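You operate a simulated robot arm through the tools that you are given. There is no shell and no other tool.

You are at the controls of a simulated robot arm. One attempt, no reset.

JOB
Run the yellow cover through the stand: pull its plug, measure the coat, gauge the bore.
Fine: plug into the USED tub, disc stays on; the cover stays in the slide, back at LOAD.
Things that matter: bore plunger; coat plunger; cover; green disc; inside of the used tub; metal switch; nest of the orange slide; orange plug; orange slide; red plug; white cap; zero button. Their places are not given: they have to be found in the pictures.

The check looks at the end state, three seconds after you hand in, the way a careful person would. Anything else that was tipped, shoved, dropped, spilled or broken makes it a failure. Lids that push on must go on centred and level and be pressed home; caps that screw on are set level and turned clockwise until they are tight.

ROBOT AND FRAMES
A 7-joint arm with a two-finger parallel gripper, fixed in place. Base frame: the origin is at the foot of the arm, x ahead of it, y to its left, z up; the work surface is at about z = 0.8. Lengths are in m, angles in rad, forces in N, time in s.
With the tool pointing down near the work surface it reaches from about 0.3 to 0.72 m from the base axis. Its first joint turns from -2.897 to 2.897 rad. Payload 3.43 kg.
The tool frame sits at the grasp point between the pads (the TCP): z along the fingers, y along the line on which they close. The tips reach 0.034 m beyond it. The gripper opens to 0.128 m. The fingers are 0.024 m wide and 0.012 m thick; the gripper's body (0.048 by 0.13 m) begins 0.096 m behind the TCP.
Orientation is that of the tool frame in the base frame, as a unit quaternion [x, y, z, w]. With the fingers straight down and closing along the base's y, the tool's x points along the base's -x, its y along +y and its z along -z.

CONTROLS
- The arm moves only by the tool nudge_tool. Its argument "commands" is text: rows parted by semicolons, each of 7 numbers parted by spaces: the shift along the base's x, y, z in m, then the turn, a rotation vector about the base's x, y, z in rad, then the opening, from 0 (shut) to 1 (fully open). In form: dx dy dz ax ay az claw; .... A call has 1 to 20 rows; each row shifts and turns the commanded pose from where the row before left it. Each row takes 0.2 s and may step no farther than 0.05 m and 0.15 rad from the row before; otherwise, or with a gripper value out of range, the whole call is refused. A pose out of reach is approached as far as the arm can. The call stops where the force on the tool passes 90 N (or 10 N more than at its start, if that is more) or the arm is blocked; 0.2 s more then pass. Each finger travels about 0.108 m/s and halts on what it meets, pressing with about 27 N; the grip force reading is that of the motor and also rises with nothing between the fingers. The clock runs only during rows and for 0.2 s after the last one: add rows that do not move to give the fingers time. The reply holds the time, the measured pose of the TCP, the force on the tool along the base axes, the opening and the grip force, in the units named above and with some noise, with the torque about the TCP (base axes, N m) and any sound that the robot's microphone picked up.
- Cameras (640 x 400 px; columns grow to the right, rows downward): "scene" is fixed at [0.05, -0.5, 1.5329]; the picture's right is [0.63, -0.78, 0.00], its down [-0.43, -0.35, -0.83] and it looks along [0.65, 0.52, -0.55] (base axes); focal length 329 px, centre (320, 200). "wrist" rides on the gripper at [0.076, -0.011, -0.16] in the tool frame; the picture's right is [0.15, 0.99, 0.00], its down [-0.88, 0.13, -0.46] and it looks along [-0.45, 0.07, 0.89] (tool axes); focal length 234 px, centre (320, 200).
- get_image(camera): a new picture of that camera. The clock stands still meanwhile.
- slide_trunk(by): slides the trunk up (or, below 0, down) by that many m; the arm rides with it, the base frame stays. It gives what a move gives, with no picture.
- point_at(camera, pixels): for up to 12 pixels [column, row] of the newest picture of that camera ("zoom" is the newest enlarged one), the place [x, y, z] in the base frame of the surface seen there, good to about 0.002 m. The clock stands still meanwhile.
- enlarge(camera, box): a new picture of the part [left, top, right, bottom] of that camera's present view, enlarged. The clock stands still meanwhile.
- job_done(): hands the job in; it is judged then, once.

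Open the gripper and draw the arm clear of the work before you hand the job in, unless the task says otherwise.

The tools are called after "Emit:" as name(argument=value, ...) on one line, values as JSON. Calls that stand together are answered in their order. nudge_tool: Moves the arm, as the interface text tells. Its arguments: {"type":"object","properties":{"commands":{"type":"string"}},"required":["commands"]} The other tools are called the same way: slide_trunk (by) slides the trunk up or down; get_image (camera) takes a picture; point_at (camera, pixels) gives the place of the surface under pixels of a picture; enlarge (camera, box) takes an enlarged picture of a part of a camera's view; job_done () hands the job in.

At the start:

```text
t: 0.0
position: [0.4224, 0.0084, 1.296]
orientation: [0.0, 1.0, 0.0, 0.0]
ft_force: [-0.3, -0.2, -0.1]
ft_torque: [-0.02, 0.0, 0.01]
grip_width: 0.1278
finger_force: 0.1
trunk travel left (down, up): [-0.2, 0.124]
```

scene: 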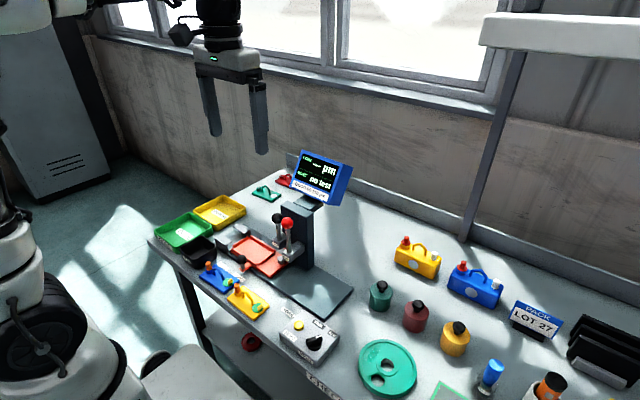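
wrist: 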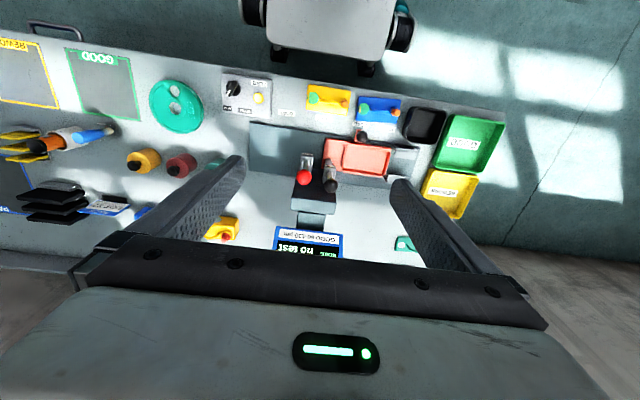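

I begin by looking closer: the stand sits near scene pixel (280,240), with covers, tubs and a control box around it. I enlarge several parts of the scene.

Emit:
enlarge(camera="scene", box=[140, 150, 360, 290])

Emit:
enlarge(camera="scene", box=[190, 240, 350, 340])

Emit:
enlarge(camera="scene", box=[340, 220, 640, 400])

Emit:
enlarge(camera="wrist", box=[200, 70, 520, 270])

```text
2.86 times, centred on (250, 220) of scene
```

zoom: 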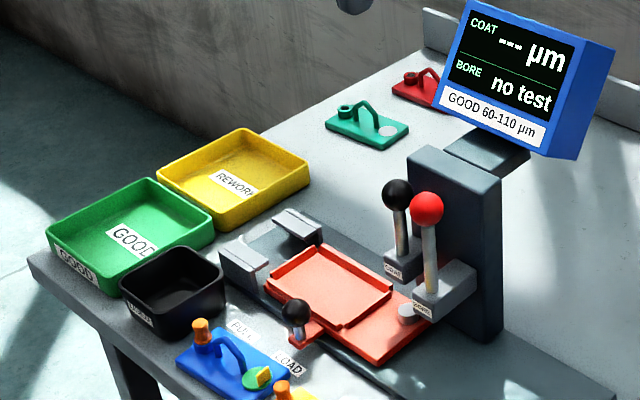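

```text
4.00 times, centred on (270, 290) of scene
```

zoom: 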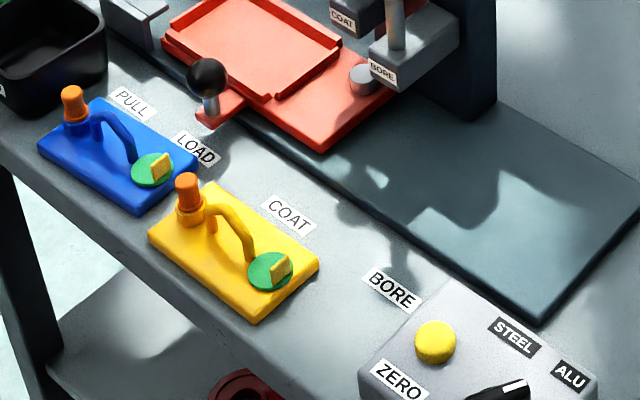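

```text
2.13 times, centred on (490, 310) of scene
```

zoom: 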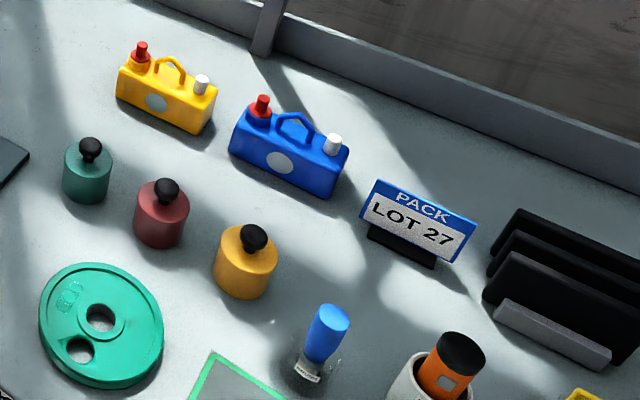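

```text
2.00 times, centred on (360, 170) of wrist
```

zoom: 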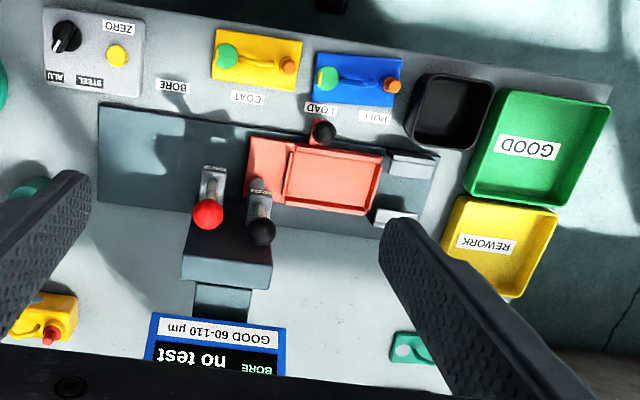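

The flat yellow plate near zoom (235,260) has an orange plug and a green disc; I need to read labels, so I enlarge more tightly.

Emit:
enlarge(camera="scene", box=[270, 305, 350, 355])

Emit:
enlarge(camera="scene", box=[190, 255, 280, 325])

Emit:
enlarge(camera="scene", box=[210, 200, 320, 290])

Emit:
enlarge(camera="scene", box=[380, 220, 520, 320])

Emit:
enlarge(camera="scene", box=[140, 190, 250, 280])

Emit:
enlarge(camera="scene", box=[240, 140, 370, 220])

```text
8.00 times, centred on (310, 330) of scene
```

zoom: 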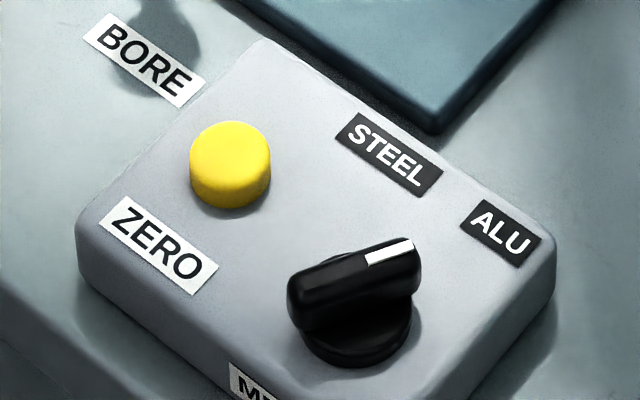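

```text
5.71 times, centred on (235, 290) of scene
```

zoom: 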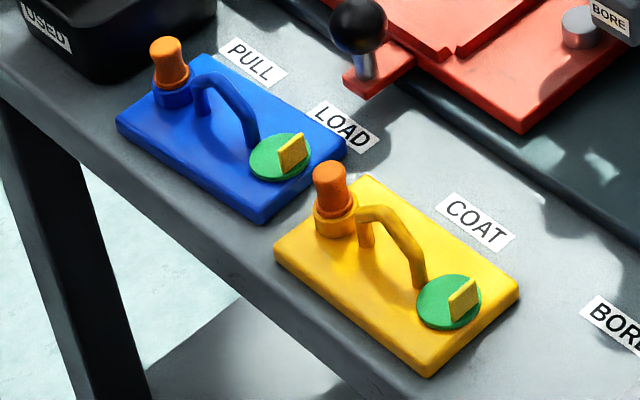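

```text
4.44 times, centred on (265, 245) of scene
```

zoom: 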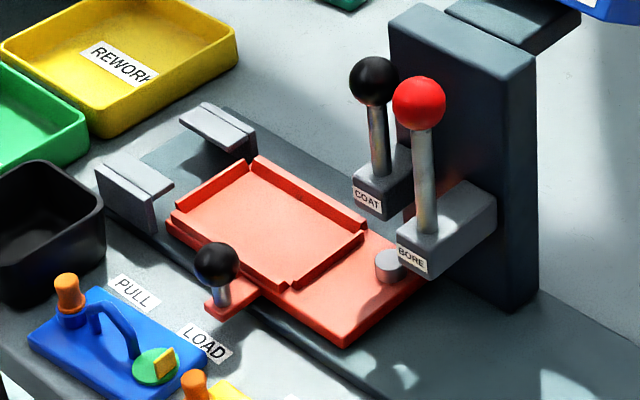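

```text
4.00 times, centred on (450, 270) of scene
```

zoom: 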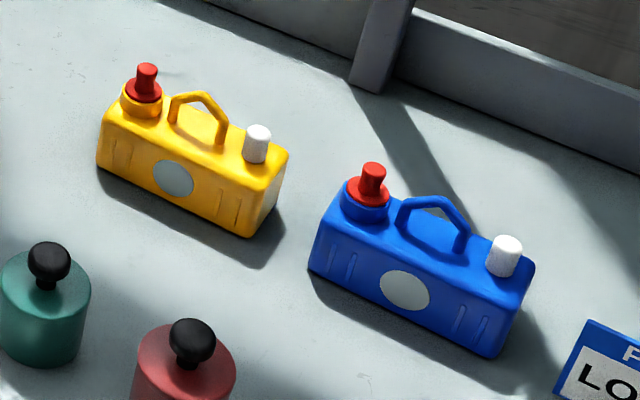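

```text
4.44 times, centred on (195, 235) of scene
```

zoom: 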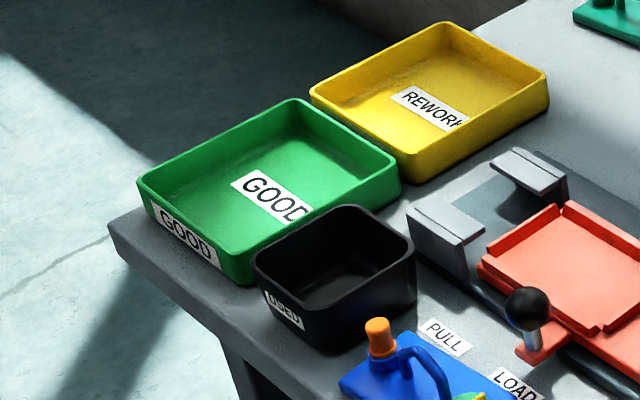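

```text
4.92 times, centred on (305, 180) of scene
```

zoom: 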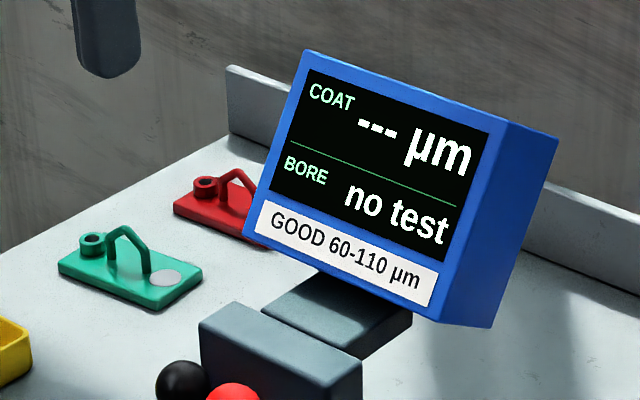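

The labels read PULL/LOAD/COAT/BORE, USED, ZERO, STEEL/ALU; I still need to find how the metal is indicated. I enlarge the right-hand table area and the wrist view.

Emit:
enlarge(camera="scene", box=[500, 290, 640, 400])

Emit:
enlarge(camera="scene", box=[270, 330, 430, 400])

Emit:
enlarge(camera="wrist", box=[0, 10, 220, 150])

Emit:
enlarge(camera="wrist", box=[0, 110, 240, 270])

Emit:
enlarge(camera="wrist", box=[210, 60, 310, 130])

Emit:
enlarge(camera="wrist", box=[280, 70, 430, 190])

```text
3.64 times, centred on (570, 345) of scene
```

zoom: 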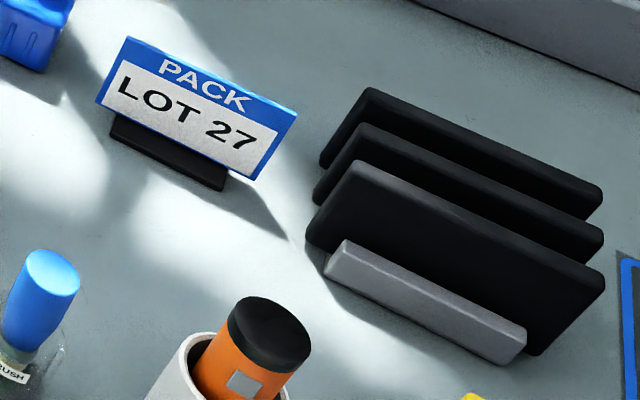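

```text
4.00 times, centred on (350, 365) of scene
```

zoom: 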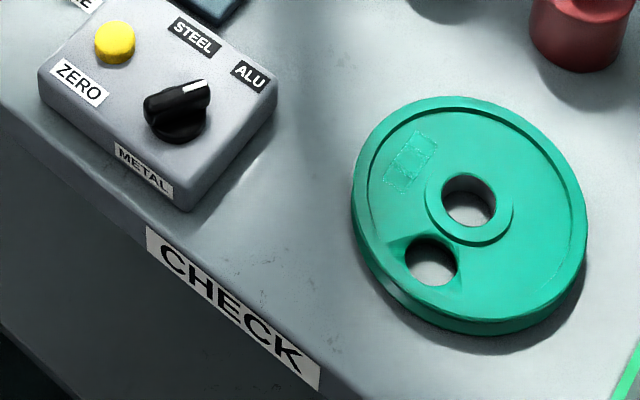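

```text
2.86 times, centred on (110, 80) of wrist
```

zoom: 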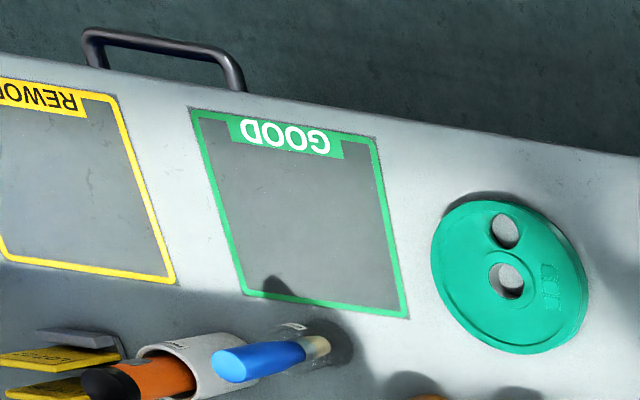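

```text
2.50 times, centred on (120, 190) of wrist
```

zoom: 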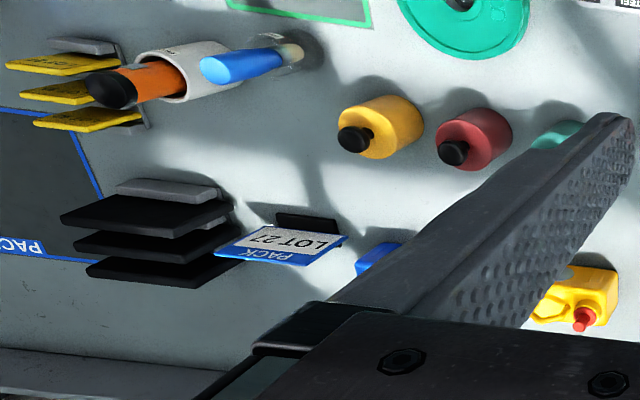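

```text
5.71 times, centred on (260, 95) of wrist
```

zoom: 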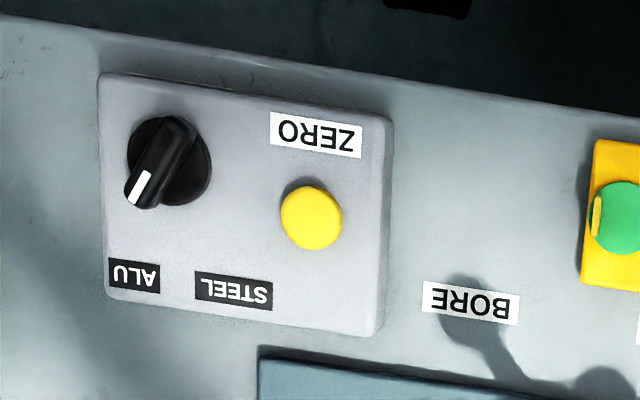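

```text
3.33 times, centred on (355, 130) of wrist
```

zoom: 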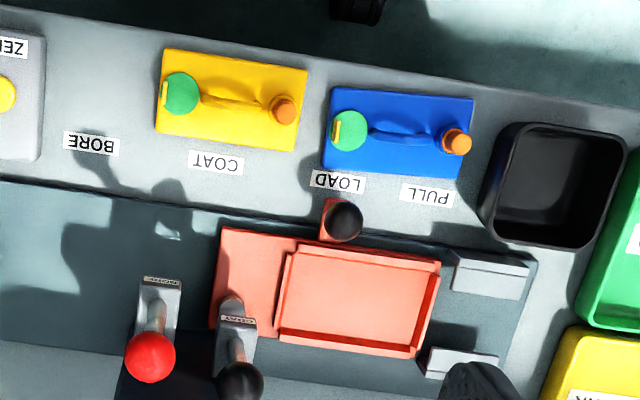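

The switch bar points to ALU (wrist zoom ~(140,190)). I now take 3D places of the main items from a scene zoom on the stand.

Emit:
enlarge(camera="scene", box=[200, 195, 340, 295])

Emit:
point_at(camera="zoom", pixels=[[270, 100], [305, 30], [300, 150], [180, 200], [100, 225], [140, 120], [210, 160], [235, 240], [100, 130], [165, 90], [290, 250], [85, 270]])

```text
4.00 times, centred on (270, 245) of scene
```

zoom: 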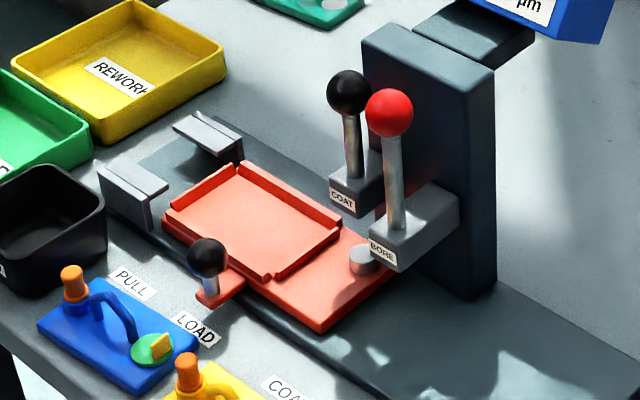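

```text
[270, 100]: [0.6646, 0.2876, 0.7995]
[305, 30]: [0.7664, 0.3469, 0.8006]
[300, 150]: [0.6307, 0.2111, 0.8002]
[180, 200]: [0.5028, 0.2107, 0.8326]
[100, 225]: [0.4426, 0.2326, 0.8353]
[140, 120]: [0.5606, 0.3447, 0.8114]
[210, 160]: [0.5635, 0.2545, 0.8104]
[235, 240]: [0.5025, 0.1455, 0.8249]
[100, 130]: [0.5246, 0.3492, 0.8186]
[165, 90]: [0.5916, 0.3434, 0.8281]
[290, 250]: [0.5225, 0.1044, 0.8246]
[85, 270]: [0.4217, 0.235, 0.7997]
```

Next I get precise places on the slide: nest corners, stud, handle knob, plunger knobs.

Emit:
point_at(camera="zoom", pixels=[[349, 90], [389, 112], [364, 254], [207, 250], [207, 245], [388, 225], [355, 185], [320, 320], [395, 270], [166, 218], [240, 170], [340, 225]])

Emit:
point_at(camera="zoom", pixels=[[268, 278], [183, 223], [250, 210], [290, 220], [160, 160], [130, 180], [150, 190], [205, 135], [235, 140], [108, 175], [208, 298], [330, 250]])

```text
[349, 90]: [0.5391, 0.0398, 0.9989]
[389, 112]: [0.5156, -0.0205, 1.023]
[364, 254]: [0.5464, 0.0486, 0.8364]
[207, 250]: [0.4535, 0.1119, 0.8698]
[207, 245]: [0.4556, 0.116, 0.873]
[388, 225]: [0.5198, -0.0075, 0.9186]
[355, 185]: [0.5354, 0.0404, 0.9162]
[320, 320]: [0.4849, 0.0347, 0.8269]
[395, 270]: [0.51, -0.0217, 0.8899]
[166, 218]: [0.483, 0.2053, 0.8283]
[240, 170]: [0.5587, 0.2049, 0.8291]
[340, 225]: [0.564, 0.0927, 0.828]
```

```text
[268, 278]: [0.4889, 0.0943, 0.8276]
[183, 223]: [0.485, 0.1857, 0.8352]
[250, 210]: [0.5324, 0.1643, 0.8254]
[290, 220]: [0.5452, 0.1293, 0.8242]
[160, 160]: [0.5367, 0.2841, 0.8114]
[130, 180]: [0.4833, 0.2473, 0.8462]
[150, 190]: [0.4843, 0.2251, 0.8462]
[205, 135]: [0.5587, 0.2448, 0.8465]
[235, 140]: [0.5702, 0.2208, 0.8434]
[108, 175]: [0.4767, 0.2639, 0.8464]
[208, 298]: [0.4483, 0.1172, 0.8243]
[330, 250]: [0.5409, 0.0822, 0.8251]
```

The coat plunger axis (~0.546, 0.047) lies over the slide's stud (0.546, 0.049) at LOAD, so zeroing is done there. Now the covers, labels, tubs and control box positions.

Emit:
enlarge(camera="scene", box=[190, 250, 350, 350])

Emit:
point_at(camera="zoom", pixels=[[187, 140], [190, 175], [215, 170], [235, 195], [250, 220], [270, 232], [280, 228], [150, 203], [255, 282], [316, 226], [210, 145], [200, 220]])

Emit:
point_at(camera="zoom", pixels=[[132, 63], [194, 111], [287, 174], [392, 250], [435, 300], [500, 355], [514, 297], [568, 335], [400, 340], [72, 55], [150, 130], [50, 20]])

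```text
4.00 times, centred on (270, 300) of scene
```

zoom: 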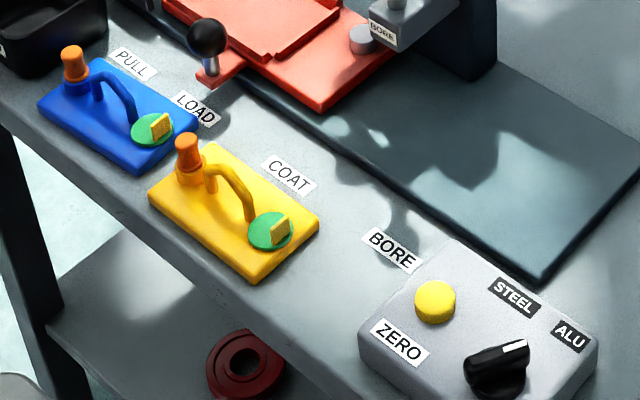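

```text
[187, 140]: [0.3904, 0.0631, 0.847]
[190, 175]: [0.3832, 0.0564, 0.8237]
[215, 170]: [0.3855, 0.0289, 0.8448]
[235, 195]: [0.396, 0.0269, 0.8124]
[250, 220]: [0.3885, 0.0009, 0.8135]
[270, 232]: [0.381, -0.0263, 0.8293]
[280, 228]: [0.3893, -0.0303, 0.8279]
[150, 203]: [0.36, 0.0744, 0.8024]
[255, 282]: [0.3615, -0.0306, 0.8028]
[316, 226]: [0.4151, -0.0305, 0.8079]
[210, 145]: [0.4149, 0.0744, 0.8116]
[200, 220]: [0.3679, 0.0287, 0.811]
```

```text
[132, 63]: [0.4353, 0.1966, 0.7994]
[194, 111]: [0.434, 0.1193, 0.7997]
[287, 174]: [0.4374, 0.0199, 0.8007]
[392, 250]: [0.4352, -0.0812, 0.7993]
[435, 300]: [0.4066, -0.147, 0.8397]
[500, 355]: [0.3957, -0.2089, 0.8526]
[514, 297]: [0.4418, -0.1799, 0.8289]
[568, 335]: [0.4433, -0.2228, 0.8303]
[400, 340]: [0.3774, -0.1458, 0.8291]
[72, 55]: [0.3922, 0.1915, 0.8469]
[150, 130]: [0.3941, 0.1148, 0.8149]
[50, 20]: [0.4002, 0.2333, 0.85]
```

The labels give slide stops at y ≈ 0.197 (PULL), 0.119 (LOAD), 0.020 (COAT), −0.081 (BORE); the yellow cover spans x 0.36–0.415, y −0.03–0.0745. I lower the arm for a closer wrist view of the yellow cover and control box.

Emit:
nudge_tool(commands="-0.01 0 -0.045 0 0 0 1; -0.01 0 -0.045 0 0 0 1; -0.01 0 -0.045 0 0 0 1; -0.01 0 -0.045 0 0 0 1; -0.01 0 -0.045 0 0 0 1; -0.01 0 -0.045 0 0 0 1; -0.01 0 -0.03 0 0 0 1; 0 0 0 0 0 0 1")

Emit:
get_image(camera="wrist")

Emit:
get_image(camera="scene")

```text
t: 1.8
position: [0.3516, 0.0095, 0.9972]
orientation: [0.0, 1.0, 0.0, 0.0]
ft_force: [0.0, -0.3, 0.0]
ft_torque: [-0.01, -0.01, 0.03]
grip_width: 0.1279
finger_force: 0.1
trunk travel left (down, up): [-0.2, 0.124]
```

```text
taken
```

wrist: 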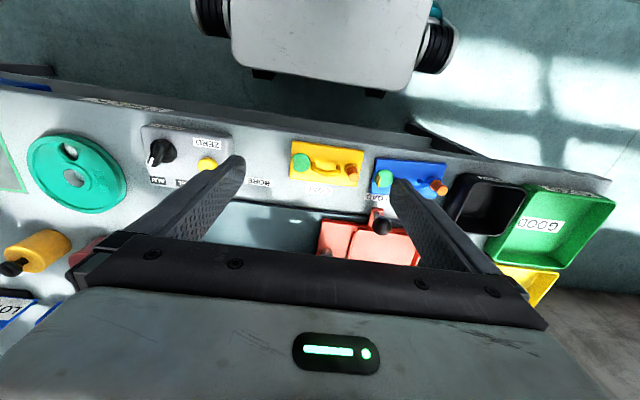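

```text
taken
```

scene: 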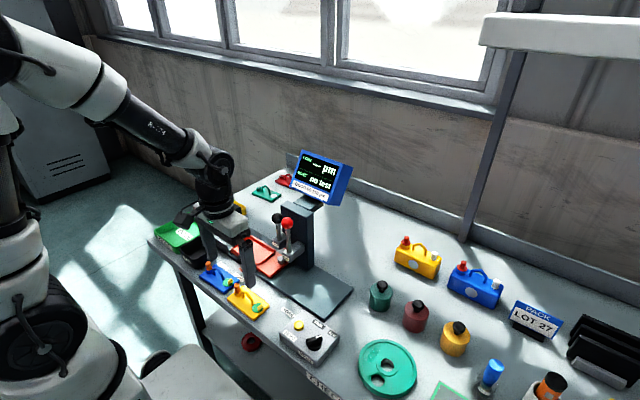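

The yellow cover is at wrist (325,163), the box at (185,155). I enlarge both.

Emit:
enlarge(camera="wrist", box=[280, 130, 370, 190])

Emit:
enlarge(camera="wrist", box=[140, 120, 240, 190])

Emit:
enlarge(camera="wrist", box=[0, 70, 150, 160])

Emit:
enlarge(camera="scene", box=[360, 330, 430, 400])

```text
6.67 times, centred on (325, 160) of wrist
```

zoom: 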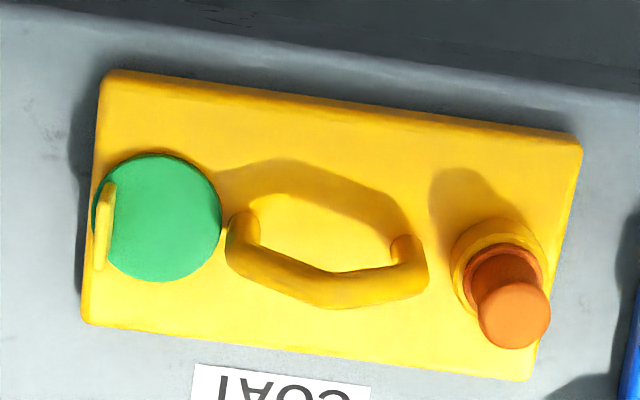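

```text
5.71 times, centred on (190, 155) of wrist
```

zoom: 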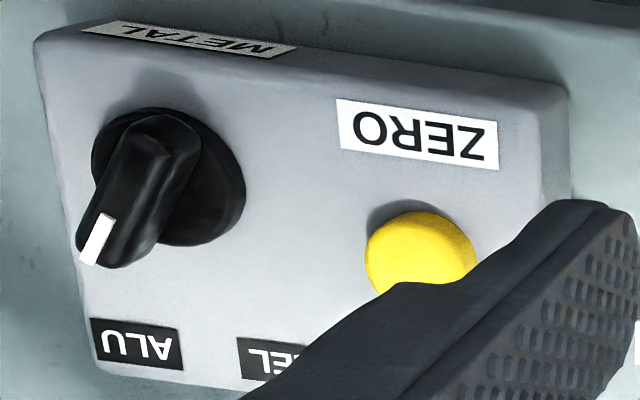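

```text
4.27 times, centred on (75, 115) of wrist
```

zoom: 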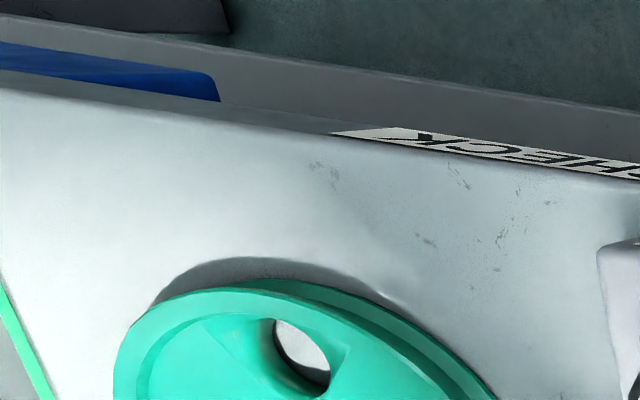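

```text
5.71 times, centred on (395, 365) of scene
```

zoom: 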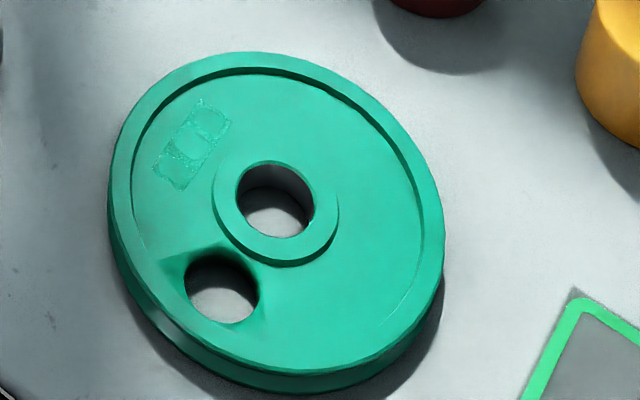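

I survey the right half of the table for any label telling the cover's metal; I raise the arm and swing toward −y.

Emit:
nudge_tool(commands="0 0 0.05 0 0 0 1; 0 -0.02 0.045 0 0 0 1; 0 -0.045 0.02 0 0 0 1; 0 -0.05 0 0 0 0 1; 0 -0.05 0 0 0 0 1; 0 -0.05 0 0 0 0 1; 0.02 -0.045 0 0 0 0 1; 0.02 -0.045 0 0 0 0 1; 0 0 0 0 0 0 1")

Emit:
get_image(camera="wrist")

```text
t: 3.8
position: [0.3925, -0.2999, 1.1128]
orientation: [0.001, 1.0, 0.0, -0.001]
ft_force: [-0.5, 0.0, -0.8]
ft_torque: [0.01, 0.01, 0.01]
grip_width: 0.1281
finger_force: 0.0
trunk travel left (down, up): [-0.2, 0.124]
```

```text
taken
```

wrist: 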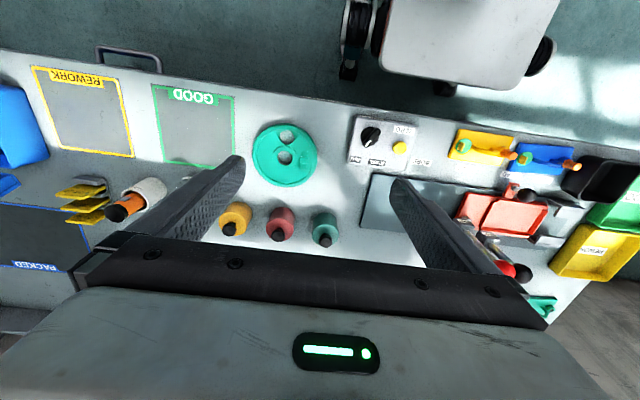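

Emit:
enlarge(camera="wrist", box=[0, 50, 240, 200])

Emit:
enlarge(camera="wrist", box=[0, 160, 180, 280])

Emit:
enlarge(camera="wrist", box=[230, 90, 440, 220])

Emit:
enlarge(camera="wrist", box=[350, 100, 640, 300])

```text
2.67 times, centred on (120, 125) of wrist
```

zoom: 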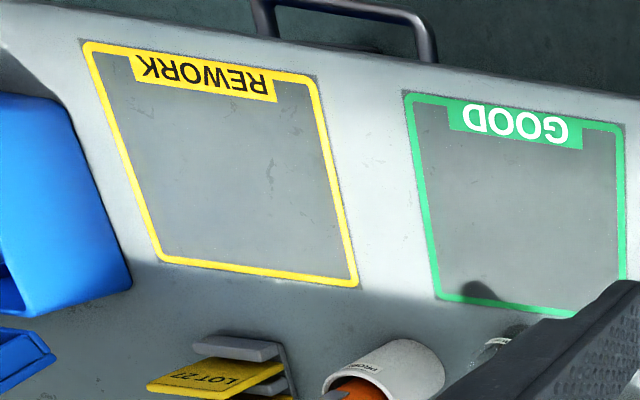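

```text
3.33 times, centred on (90, 220) of wrist
```

zoom: 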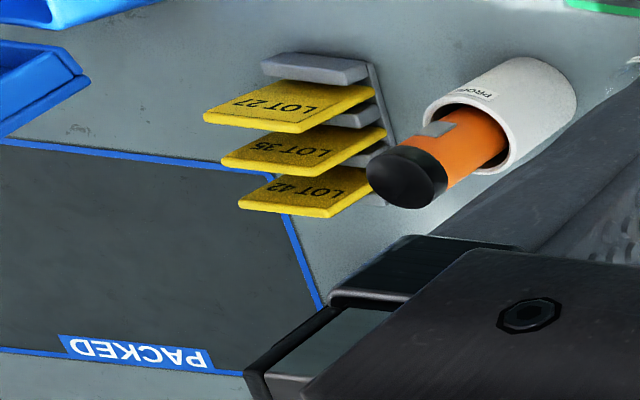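

```text
3.05 times, centred on (335, 155) of wrist
```

zoom: 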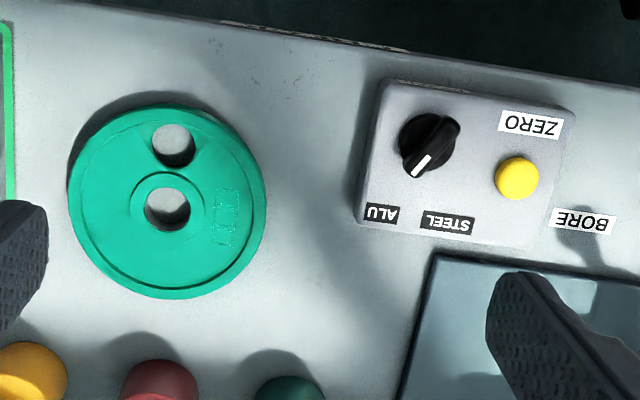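

```text
2.00 times, centred on (495, 200) of wrist
```

zoom: 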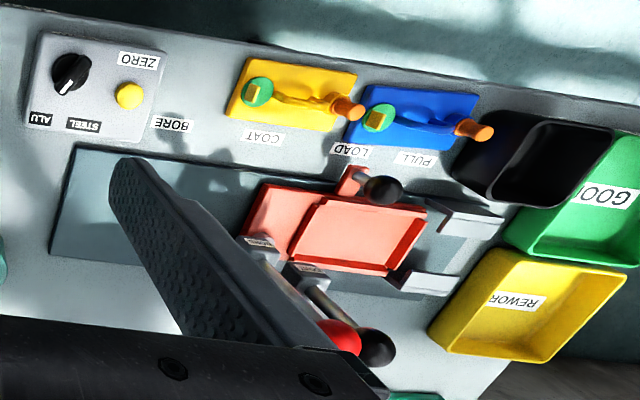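

No metal label appears besides the switch (pointing at ALU), so I'll check the metal at the bore once the plug is out. Now I move above the yellow cover and turn the gripper −90° so that the fingers close along x across the handle.

Emit:
nudge_tool(commands="0 0.029 0 0 0 -0.1428 1; 0 0.029 0 0 0 -0.1428 1; 0 0.029 0 0 0 -0.1428 1; 0 0.029 0 0 0 -0.1428 1; 0 0.029 0 0 0 -0.1428 1; 0 0.029 0 0 0 -0.1428 1; 0 0.029 -0.02 0 0 -0.1428 1; 0 0.029 -0.02 0 0 -0.1428 1; 0 0.029 -0.02 0 0 -0.1428 1; 0 0.029 -0.02 0 0 -0.1428 1; -0.004 0.029 -0.02 0 0 -0.1428 1; 0 0 0 0 0 0 0.6; 0 0 0 0 0 0 0.6")

Emit:
get_image(camera="wrist")

Emit:
get_image(camera="scene")

```text
t: 6.6
position: [0.3864, 0.024, 1.0137]
orientation: [0.708, 0.707, 0.0, 0.0]
ft_force: [-0.1, -0.5, -0.5]
ft_torque: [-0.04, 0.03, -0.02]
grip_width: 0.0768
finger_force: 0.0
trunk travel left (down, up): [-0.2, 0.124]
```

```text
taken
```

wrist: 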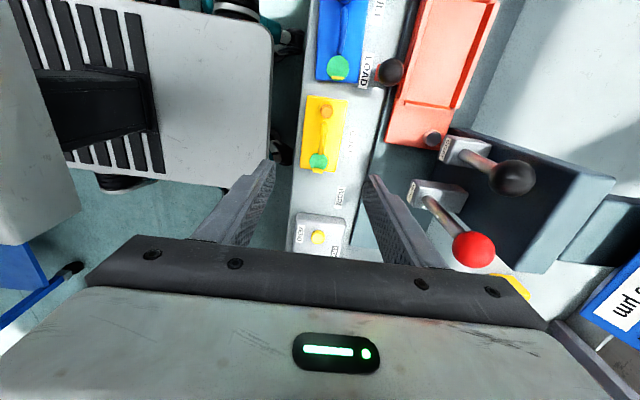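

```text
taken
```

scene: 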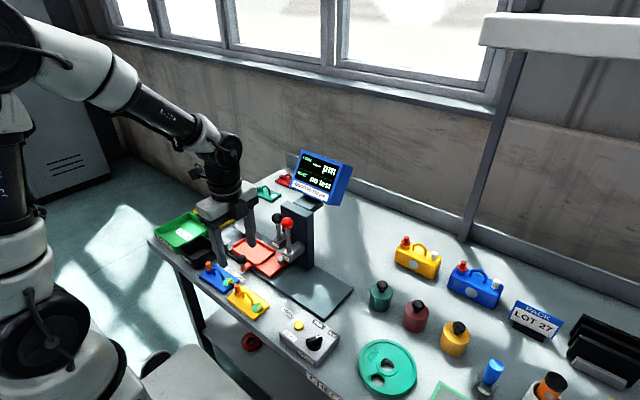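

The fingers now straddle along x. I enlarge the yellow cover (wrist ~(323,135)) and slide for accurate points.

Emit:
enlarge(camera="wrist", box=[260, 80, 390, 190])

Emit:
enlarge(camera="wrist", box=[340, 0, 560, 160])

```text
3.64 times, centred on (325, 135) of wrist
```

zoom: 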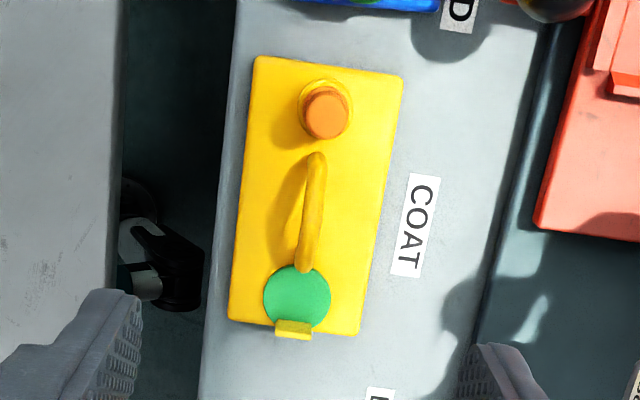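

```text
2.50 times, centred on (450, 80) of wrist
```

zoom: 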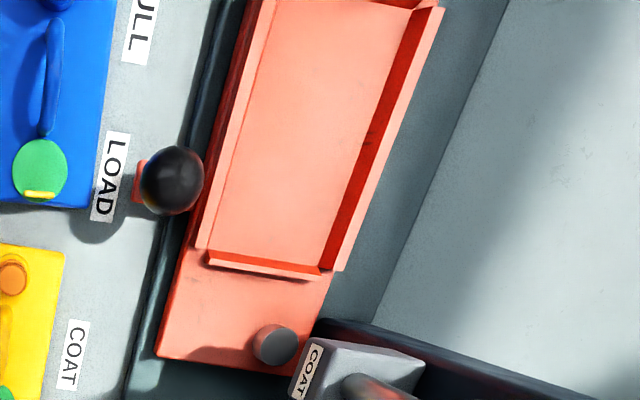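

Emit:
point_at(camera="zoom", pixels=[[275, 345], [205, 245], [322, 275], [265, 20], [410, 30], [225, 240], [320, 262], [330, 268], [430, 12], [400, 350], [175, 180], [345, 345]])

Emit:
enlarge(camera="wrist", box=[290, 90, 360, 180])

```text
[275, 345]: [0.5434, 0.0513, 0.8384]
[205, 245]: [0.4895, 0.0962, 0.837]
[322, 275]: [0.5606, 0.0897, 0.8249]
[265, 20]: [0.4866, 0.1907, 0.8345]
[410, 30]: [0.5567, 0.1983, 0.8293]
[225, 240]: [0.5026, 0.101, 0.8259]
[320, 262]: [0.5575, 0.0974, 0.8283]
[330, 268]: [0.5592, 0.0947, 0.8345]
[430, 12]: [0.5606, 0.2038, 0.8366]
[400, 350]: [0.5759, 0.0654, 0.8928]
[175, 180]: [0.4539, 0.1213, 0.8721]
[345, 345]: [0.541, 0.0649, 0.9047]
```

```text
4.44 times, centred on (325, 135) of wrist
```

zoom: 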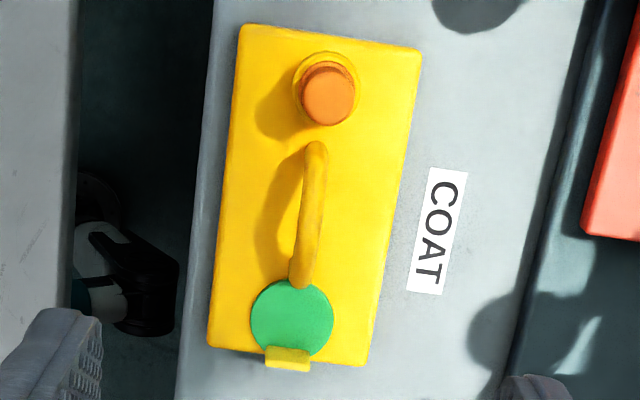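

Emit:
point_at(camera="zoom", pixels=[[316, 165], [312, 200], [307, 235], [300, 270], [327, 92], [310, 60], [290, 318], [245, 35], [415, 55], [368, 355], [212, 340], [288, 358]])

```text
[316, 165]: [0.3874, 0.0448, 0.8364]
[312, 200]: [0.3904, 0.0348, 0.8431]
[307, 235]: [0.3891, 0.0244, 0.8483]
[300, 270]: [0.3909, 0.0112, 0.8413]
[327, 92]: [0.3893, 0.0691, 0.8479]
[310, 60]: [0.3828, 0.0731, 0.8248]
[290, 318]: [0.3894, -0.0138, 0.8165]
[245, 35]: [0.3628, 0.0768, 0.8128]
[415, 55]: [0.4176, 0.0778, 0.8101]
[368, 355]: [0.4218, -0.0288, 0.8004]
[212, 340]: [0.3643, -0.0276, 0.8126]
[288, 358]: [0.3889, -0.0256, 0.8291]
```

The handle runs along y at x≈0.3895, y 0.005–0.045, top z≈0.848. I descend so the tips are about 7 mm over the plate (TCP z≈0.852), with a narrower opening.

Emit:
nudge_tool(commands="0.003 0.001 -0.03 0 0 0 0.4; 0 0 -0.04 0 0 0 0.4; 0 0 -0.04 0 0 0 0.4; 0 0 -0.03 0 0 0 0.4; 0 0 -0.015 0 0 0 0.4; 0 0 -0.0067 0 0 0 0.4; 0 0 0 0 0 0 0.4")

Emit:
get_image(camera="wrist")

Emit:
enlarge(camera="scene", box=[190, 220, 290, 330])

```text
t: 8.2
position: [0.3926, 0.0218, 0.8488]
orientation: [0.707, 0.708, 0.001, 0.0]
ft_force: [0.1, 1.1, -0.2]
ft_torque: [0.0, -0.03, 0.01]
grip_width: 0.0515
finger_force: 0.0
trunk travel left (down, up): [-0.2, 0.124]
```

```text
taken
```

wrist: 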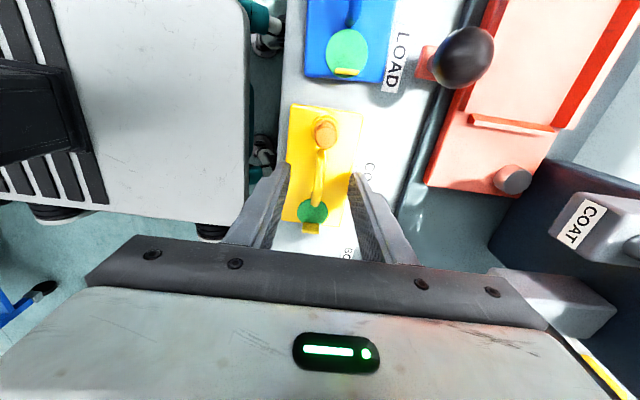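

```text
3.64 times, centred on (240, 275) of scene
```

zoom: 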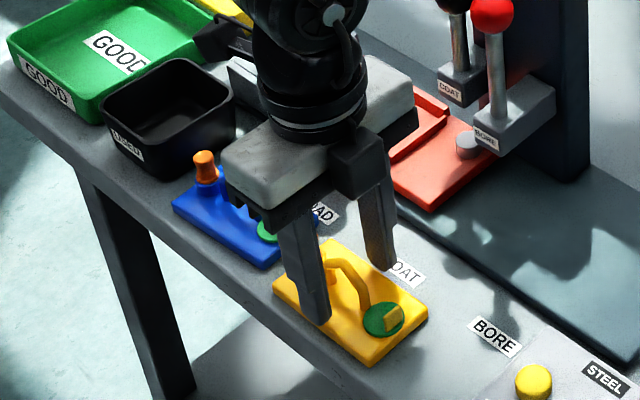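

The fingers straddle the handle. I read the pose once more with a still row to judge the noise.

Emit:
nudge_tool(commands="0 0 0 0 0 0 0.4; 0 0 0 0 0 0 0.4")

Emit:
enlarge(camera="wrist", box=[220, 80, 420, 260])

```text
t: 8.8
position: [0.3917, 0.0219, 0.8505]
orientation: [0.707, 0.707, 0.001, 0.0]
ft_force: [0.0, 1.0, -0.7]
ft_torque: [-0.01, -0.02, -0.01]
grip_width: 0.0514
finger_force: 0.1
trunk travel left (down, up): [-0.2, 0.124]
```

```text
2.22 times, centred on (320, 170) of wrist
```

zoom: 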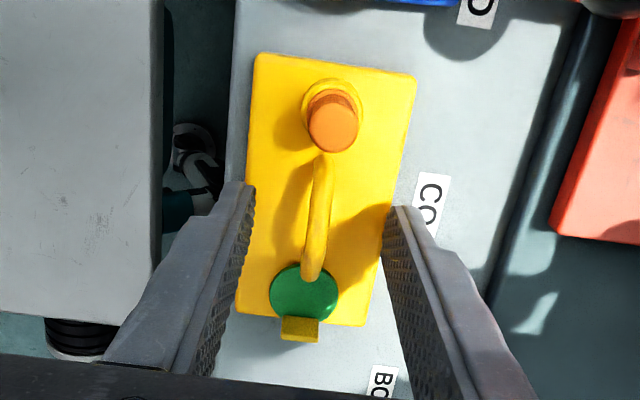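

Pose ≈ (0.392, 0.022, 0.850); the handle centre is about 2 mm to −x and 3 mm to +y, so I correct and close the gripper.

Emit:
nudge_tool(commands="-0.002 0.003 0 0 0 0 0.4; 0 0 0 0 0 0 0.2; 0 0 0 0 0 0 0; 0 0 0 0 0 0 0; 0 0 0 0 0 0 0")

Emit:
enlarge(camera="wrist", box=[220, 80, 420, 260])

```text
t: 10.0
position: [0.3891, 0.0264, 0.8497]
orientation: [0.707, 0.707, 0.0, 0.0]
ft_force: [-1.0, -0.1, -0.4]
ft_torque: [0.08, 0.02, 0.08]
grip_width: 0.0073
finger_force: 27.0
trunk travel left (down, up): [-0.2, 0.124]
```

```text
2.22 times, centred on (320, 170) of wrist
```

zoom: 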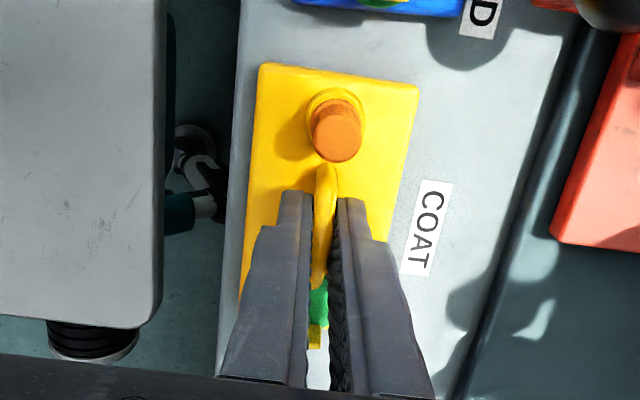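

The handle is gripped (7.3 mm, 27 N). I lift it straight up 0.1 m.

Emit:
nudge_tool(commands="0 0 0.01 0 0 0 0; 0 0 0.02 0 0 0 0; 0 0 0.03 0 0 0 0; 0 0 0.03 0 0 0 0; 0 0 0.01 0 0 0 0; 0 0 0 0 0 0 0; 0 0 0 0 0 0 0")

Emit:
enlarge(camera="wrist", box=[220, 80, 420, 260])

Emit:
enlarge(camera="scene", box=[190, 200, 330, 300])

```text
t: 11.6
position: [0.3889, 0.026, 0.9495]
orientation: [0.707, 0.707, 0.0, 0.0]
ft_force: [-0.1, -0.8, -2.3]
ft_torque: [-0.04, 0.01, 0.02]
grip_width: 0.0077
finger_force: 26.4
trunk travel left (down, up): [-0.2, 0.124]
```

```text
2.22 times, centred on (320, 170) of wrist
```

zoom: 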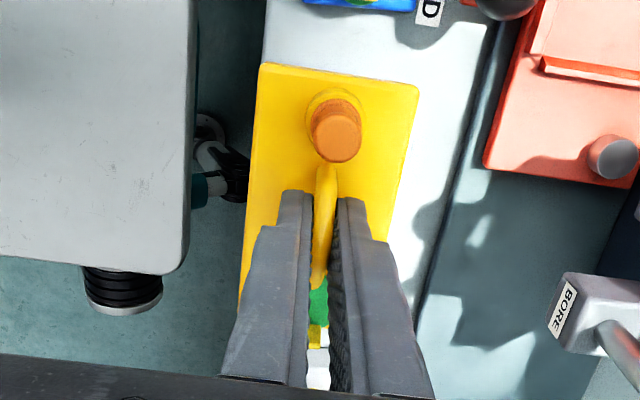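

```text
4.00 times, centred on (260, 250) of scene
```

zoom: 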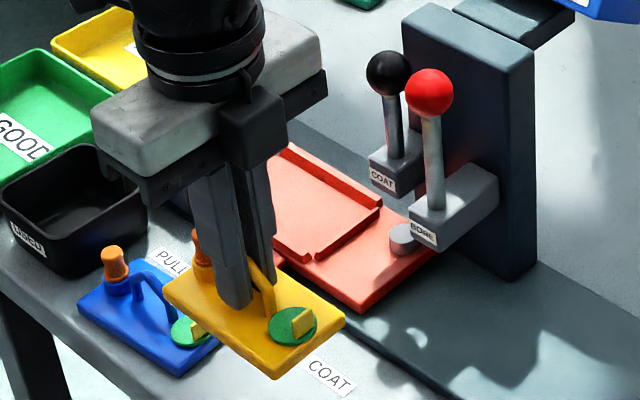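

The cover is lifted level. I measure its edges relative to the TCP in the wrist zoom and scene zoom.

Emit:
point_at(camera="zoom", pixels=[[345, 321], [268, 377], [165, 292], [340, 322], [270, 370], [292, 325], [303, 320], [200, 245], [320, 335], [220, 340]])

Emit:
enlarge(camera="wrist", box=[290, 90, 350, 150])

```text
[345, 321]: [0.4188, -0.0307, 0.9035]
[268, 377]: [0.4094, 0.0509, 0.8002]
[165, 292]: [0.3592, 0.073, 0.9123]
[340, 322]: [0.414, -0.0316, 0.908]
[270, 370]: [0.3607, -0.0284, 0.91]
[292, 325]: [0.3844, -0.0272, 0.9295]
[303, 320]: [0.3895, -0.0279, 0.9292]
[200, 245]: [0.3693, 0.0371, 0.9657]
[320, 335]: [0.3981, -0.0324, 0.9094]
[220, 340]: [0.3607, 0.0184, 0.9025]
```

```text
6.67 times, centred on (320, 120) of wrist
```

zoom: 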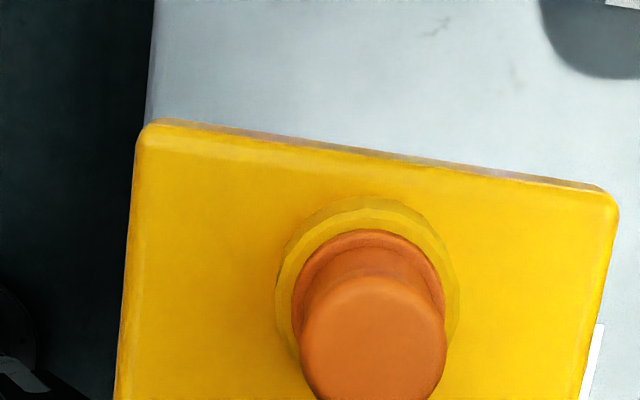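

Emit:
point_at(camera="zoom", pixels=[[150, 130], [240, 140], [400, 165], [500, 182], [605, 200], [600, 300], [612, 220], [140, 170], [125, 350], [372, 330], [590, 360], [132, 250]])

```text
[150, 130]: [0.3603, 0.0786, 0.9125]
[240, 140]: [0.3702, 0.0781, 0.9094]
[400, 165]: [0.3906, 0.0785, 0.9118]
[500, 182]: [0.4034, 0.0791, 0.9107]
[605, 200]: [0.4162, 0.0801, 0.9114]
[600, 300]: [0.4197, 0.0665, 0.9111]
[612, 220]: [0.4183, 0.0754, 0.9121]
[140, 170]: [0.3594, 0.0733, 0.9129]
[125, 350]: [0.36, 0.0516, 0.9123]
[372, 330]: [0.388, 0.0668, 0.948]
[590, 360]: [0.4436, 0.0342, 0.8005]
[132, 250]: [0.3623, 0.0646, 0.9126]
```

The cover spans 0.060×0.111 m, centre ≈ TCP + (0, −0.002). I move along +y to y≈0.15 (beside the nest) and remeasure the nest in the scene view.

Emit:
nudge_tool(commands="0 0.025 0.01 0 0 0 0; 0 0.03 0.01 0 0 0 0; 0 0.03 0 0 0 0 0; 0 0.03 0 0 0 0 0; 0 0.011 0 0 0 0 0; 0 0 0 0 0 0 0")

Emit:
enlarge(camera="scene", box=[225, 225, 305, 285])

Emit:
get_image(camera="wrist")

```text
t: 13.0
position: [0.3902, 0.1515, 0.9702]
orientation: [0.707, 0.707, 0.0, 0.0]
ft_force: [-0.7, -0.8, -2.8]
ft_torque: [0.0, 0.01, -0.03]
grip_width: 0.0077
finger_force: 27.1
trunk travel left (down, up): [-0.2, 0.124]
```

```text
6.67 times, centred on (265, 255) of scene
```

zoom: 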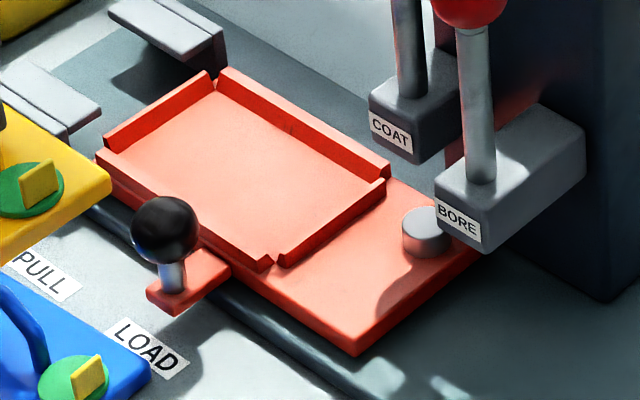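

```text
taken
```

wrist: 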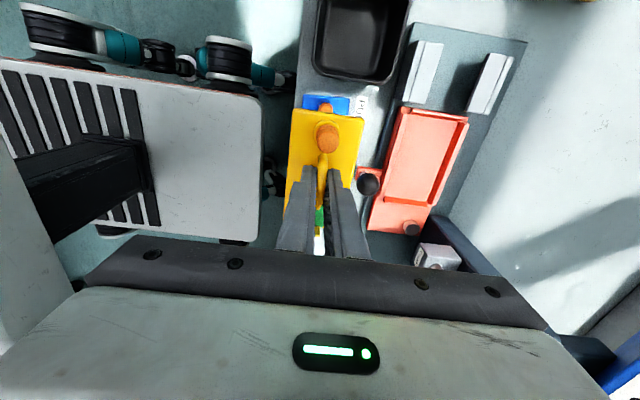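

The nest is clearly visible in the scene zoom. I sample its rims and floor corners.

Emit:
point_at(camera="zoom", pixels=[[158, 110], [150, 130], [300, 120], [292, 128], [335, 222], [325, 215], [120, 165], [105, 160], [215, 90], [275, 245], [375, 188], [240, 240]])

Emit:
enlarge(camera="wrist", box=[360, 90, 480, 240])

```text
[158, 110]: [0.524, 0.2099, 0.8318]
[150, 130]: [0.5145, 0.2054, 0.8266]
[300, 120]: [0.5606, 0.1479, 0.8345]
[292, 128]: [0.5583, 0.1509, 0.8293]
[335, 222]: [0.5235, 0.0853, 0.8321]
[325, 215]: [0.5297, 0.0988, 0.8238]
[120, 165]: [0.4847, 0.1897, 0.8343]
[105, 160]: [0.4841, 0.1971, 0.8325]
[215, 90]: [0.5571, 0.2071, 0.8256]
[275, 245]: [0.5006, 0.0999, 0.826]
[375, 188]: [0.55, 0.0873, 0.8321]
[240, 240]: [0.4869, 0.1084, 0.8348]
```

```text
2.67 times, centred on (420, 165) of wrist
```

zoom: 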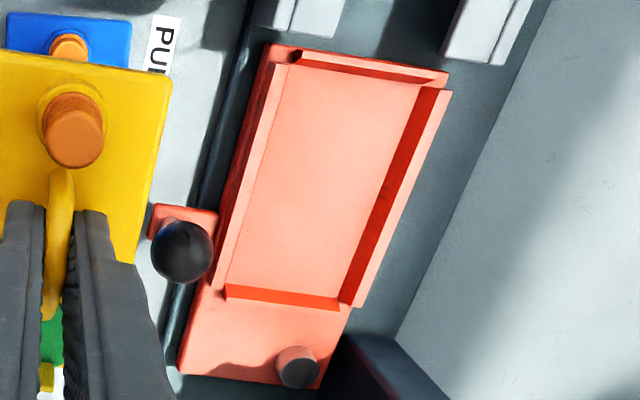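

Emit:
point_at(camera="zoom", pixels=[[370, 70], [375, 62], [370, 55], [283, 300], [280, 308], [283, 288], [255, 170], [247, 170], [402, 190], [388, 190], [410, 190], [183, 235]])

Emit:
point_at(camera="zoom", pixels=[[330, 80], [355, 72], [260, 292], [330, 305], [280, 100], [235, 270], [425, 110], [360, 280], [300, 350], [300, 370], [245, 190], [270, 100]])

```text
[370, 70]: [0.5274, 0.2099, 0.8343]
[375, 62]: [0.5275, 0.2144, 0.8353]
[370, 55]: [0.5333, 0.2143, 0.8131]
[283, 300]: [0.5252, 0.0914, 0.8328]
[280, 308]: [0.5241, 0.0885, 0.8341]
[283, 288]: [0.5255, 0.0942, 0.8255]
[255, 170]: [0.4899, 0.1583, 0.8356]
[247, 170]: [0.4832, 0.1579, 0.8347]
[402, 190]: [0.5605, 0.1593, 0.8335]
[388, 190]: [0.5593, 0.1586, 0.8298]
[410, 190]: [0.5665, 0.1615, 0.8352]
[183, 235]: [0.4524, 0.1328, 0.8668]
```

```text
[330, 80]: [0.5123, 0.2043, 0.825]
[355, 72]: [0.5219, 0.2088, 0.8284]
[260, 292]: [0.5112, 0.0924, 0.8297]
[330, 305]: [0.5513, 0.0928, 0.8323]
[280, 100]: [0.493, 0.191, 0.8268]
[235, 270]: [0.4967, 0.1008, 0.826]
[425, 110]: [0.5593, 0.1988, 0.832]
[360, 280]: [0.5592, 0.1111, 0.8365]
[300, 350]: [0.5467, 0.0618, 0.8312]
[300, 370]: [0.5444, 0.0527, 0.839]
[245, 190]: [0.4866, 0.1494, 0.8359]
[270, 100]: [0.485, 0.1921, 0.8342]
```

The nest interior is x≈0.4905–0.5595, y≈0.093–0.2075, centre (0.525, 0.150), floor z≈0.8255. Before moving over it I check where the display and tower are.

Emit:
get_image(camera="scene")

Emit:
point_at(camera="scene", pixels=[[302, 152], [295, 185], [349, 165], [342, 200], [320, 178], [290, 205], [310, 215], [285, 215], [300, 250], [312, 205], [262, 192], [288, 180]])

```text
taken
```

scene: 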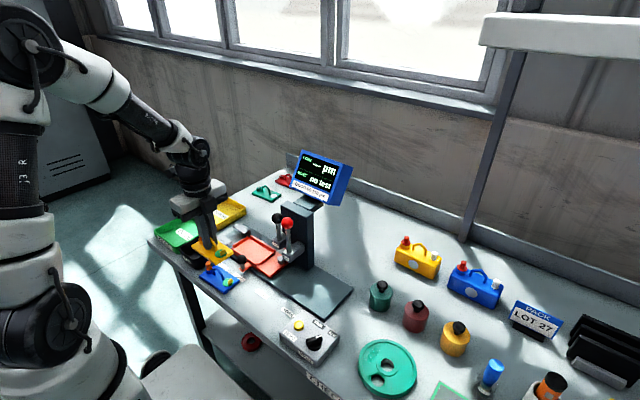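

```text
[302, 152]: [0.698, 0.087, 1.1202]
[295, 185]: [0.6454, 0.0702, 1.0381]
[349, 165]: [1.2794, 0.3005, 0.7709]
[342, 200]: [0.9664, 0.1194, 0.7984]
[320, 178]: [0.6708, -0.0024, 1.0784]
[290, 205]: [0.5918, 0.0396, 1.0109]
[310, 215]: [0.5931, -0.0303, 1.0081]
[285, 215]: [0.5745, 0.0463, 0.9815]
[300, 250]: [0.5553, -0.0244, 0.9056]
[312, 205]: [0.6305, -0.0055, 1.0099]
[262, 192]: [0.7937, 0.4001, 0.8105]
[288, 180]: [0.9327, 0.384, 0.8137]
```

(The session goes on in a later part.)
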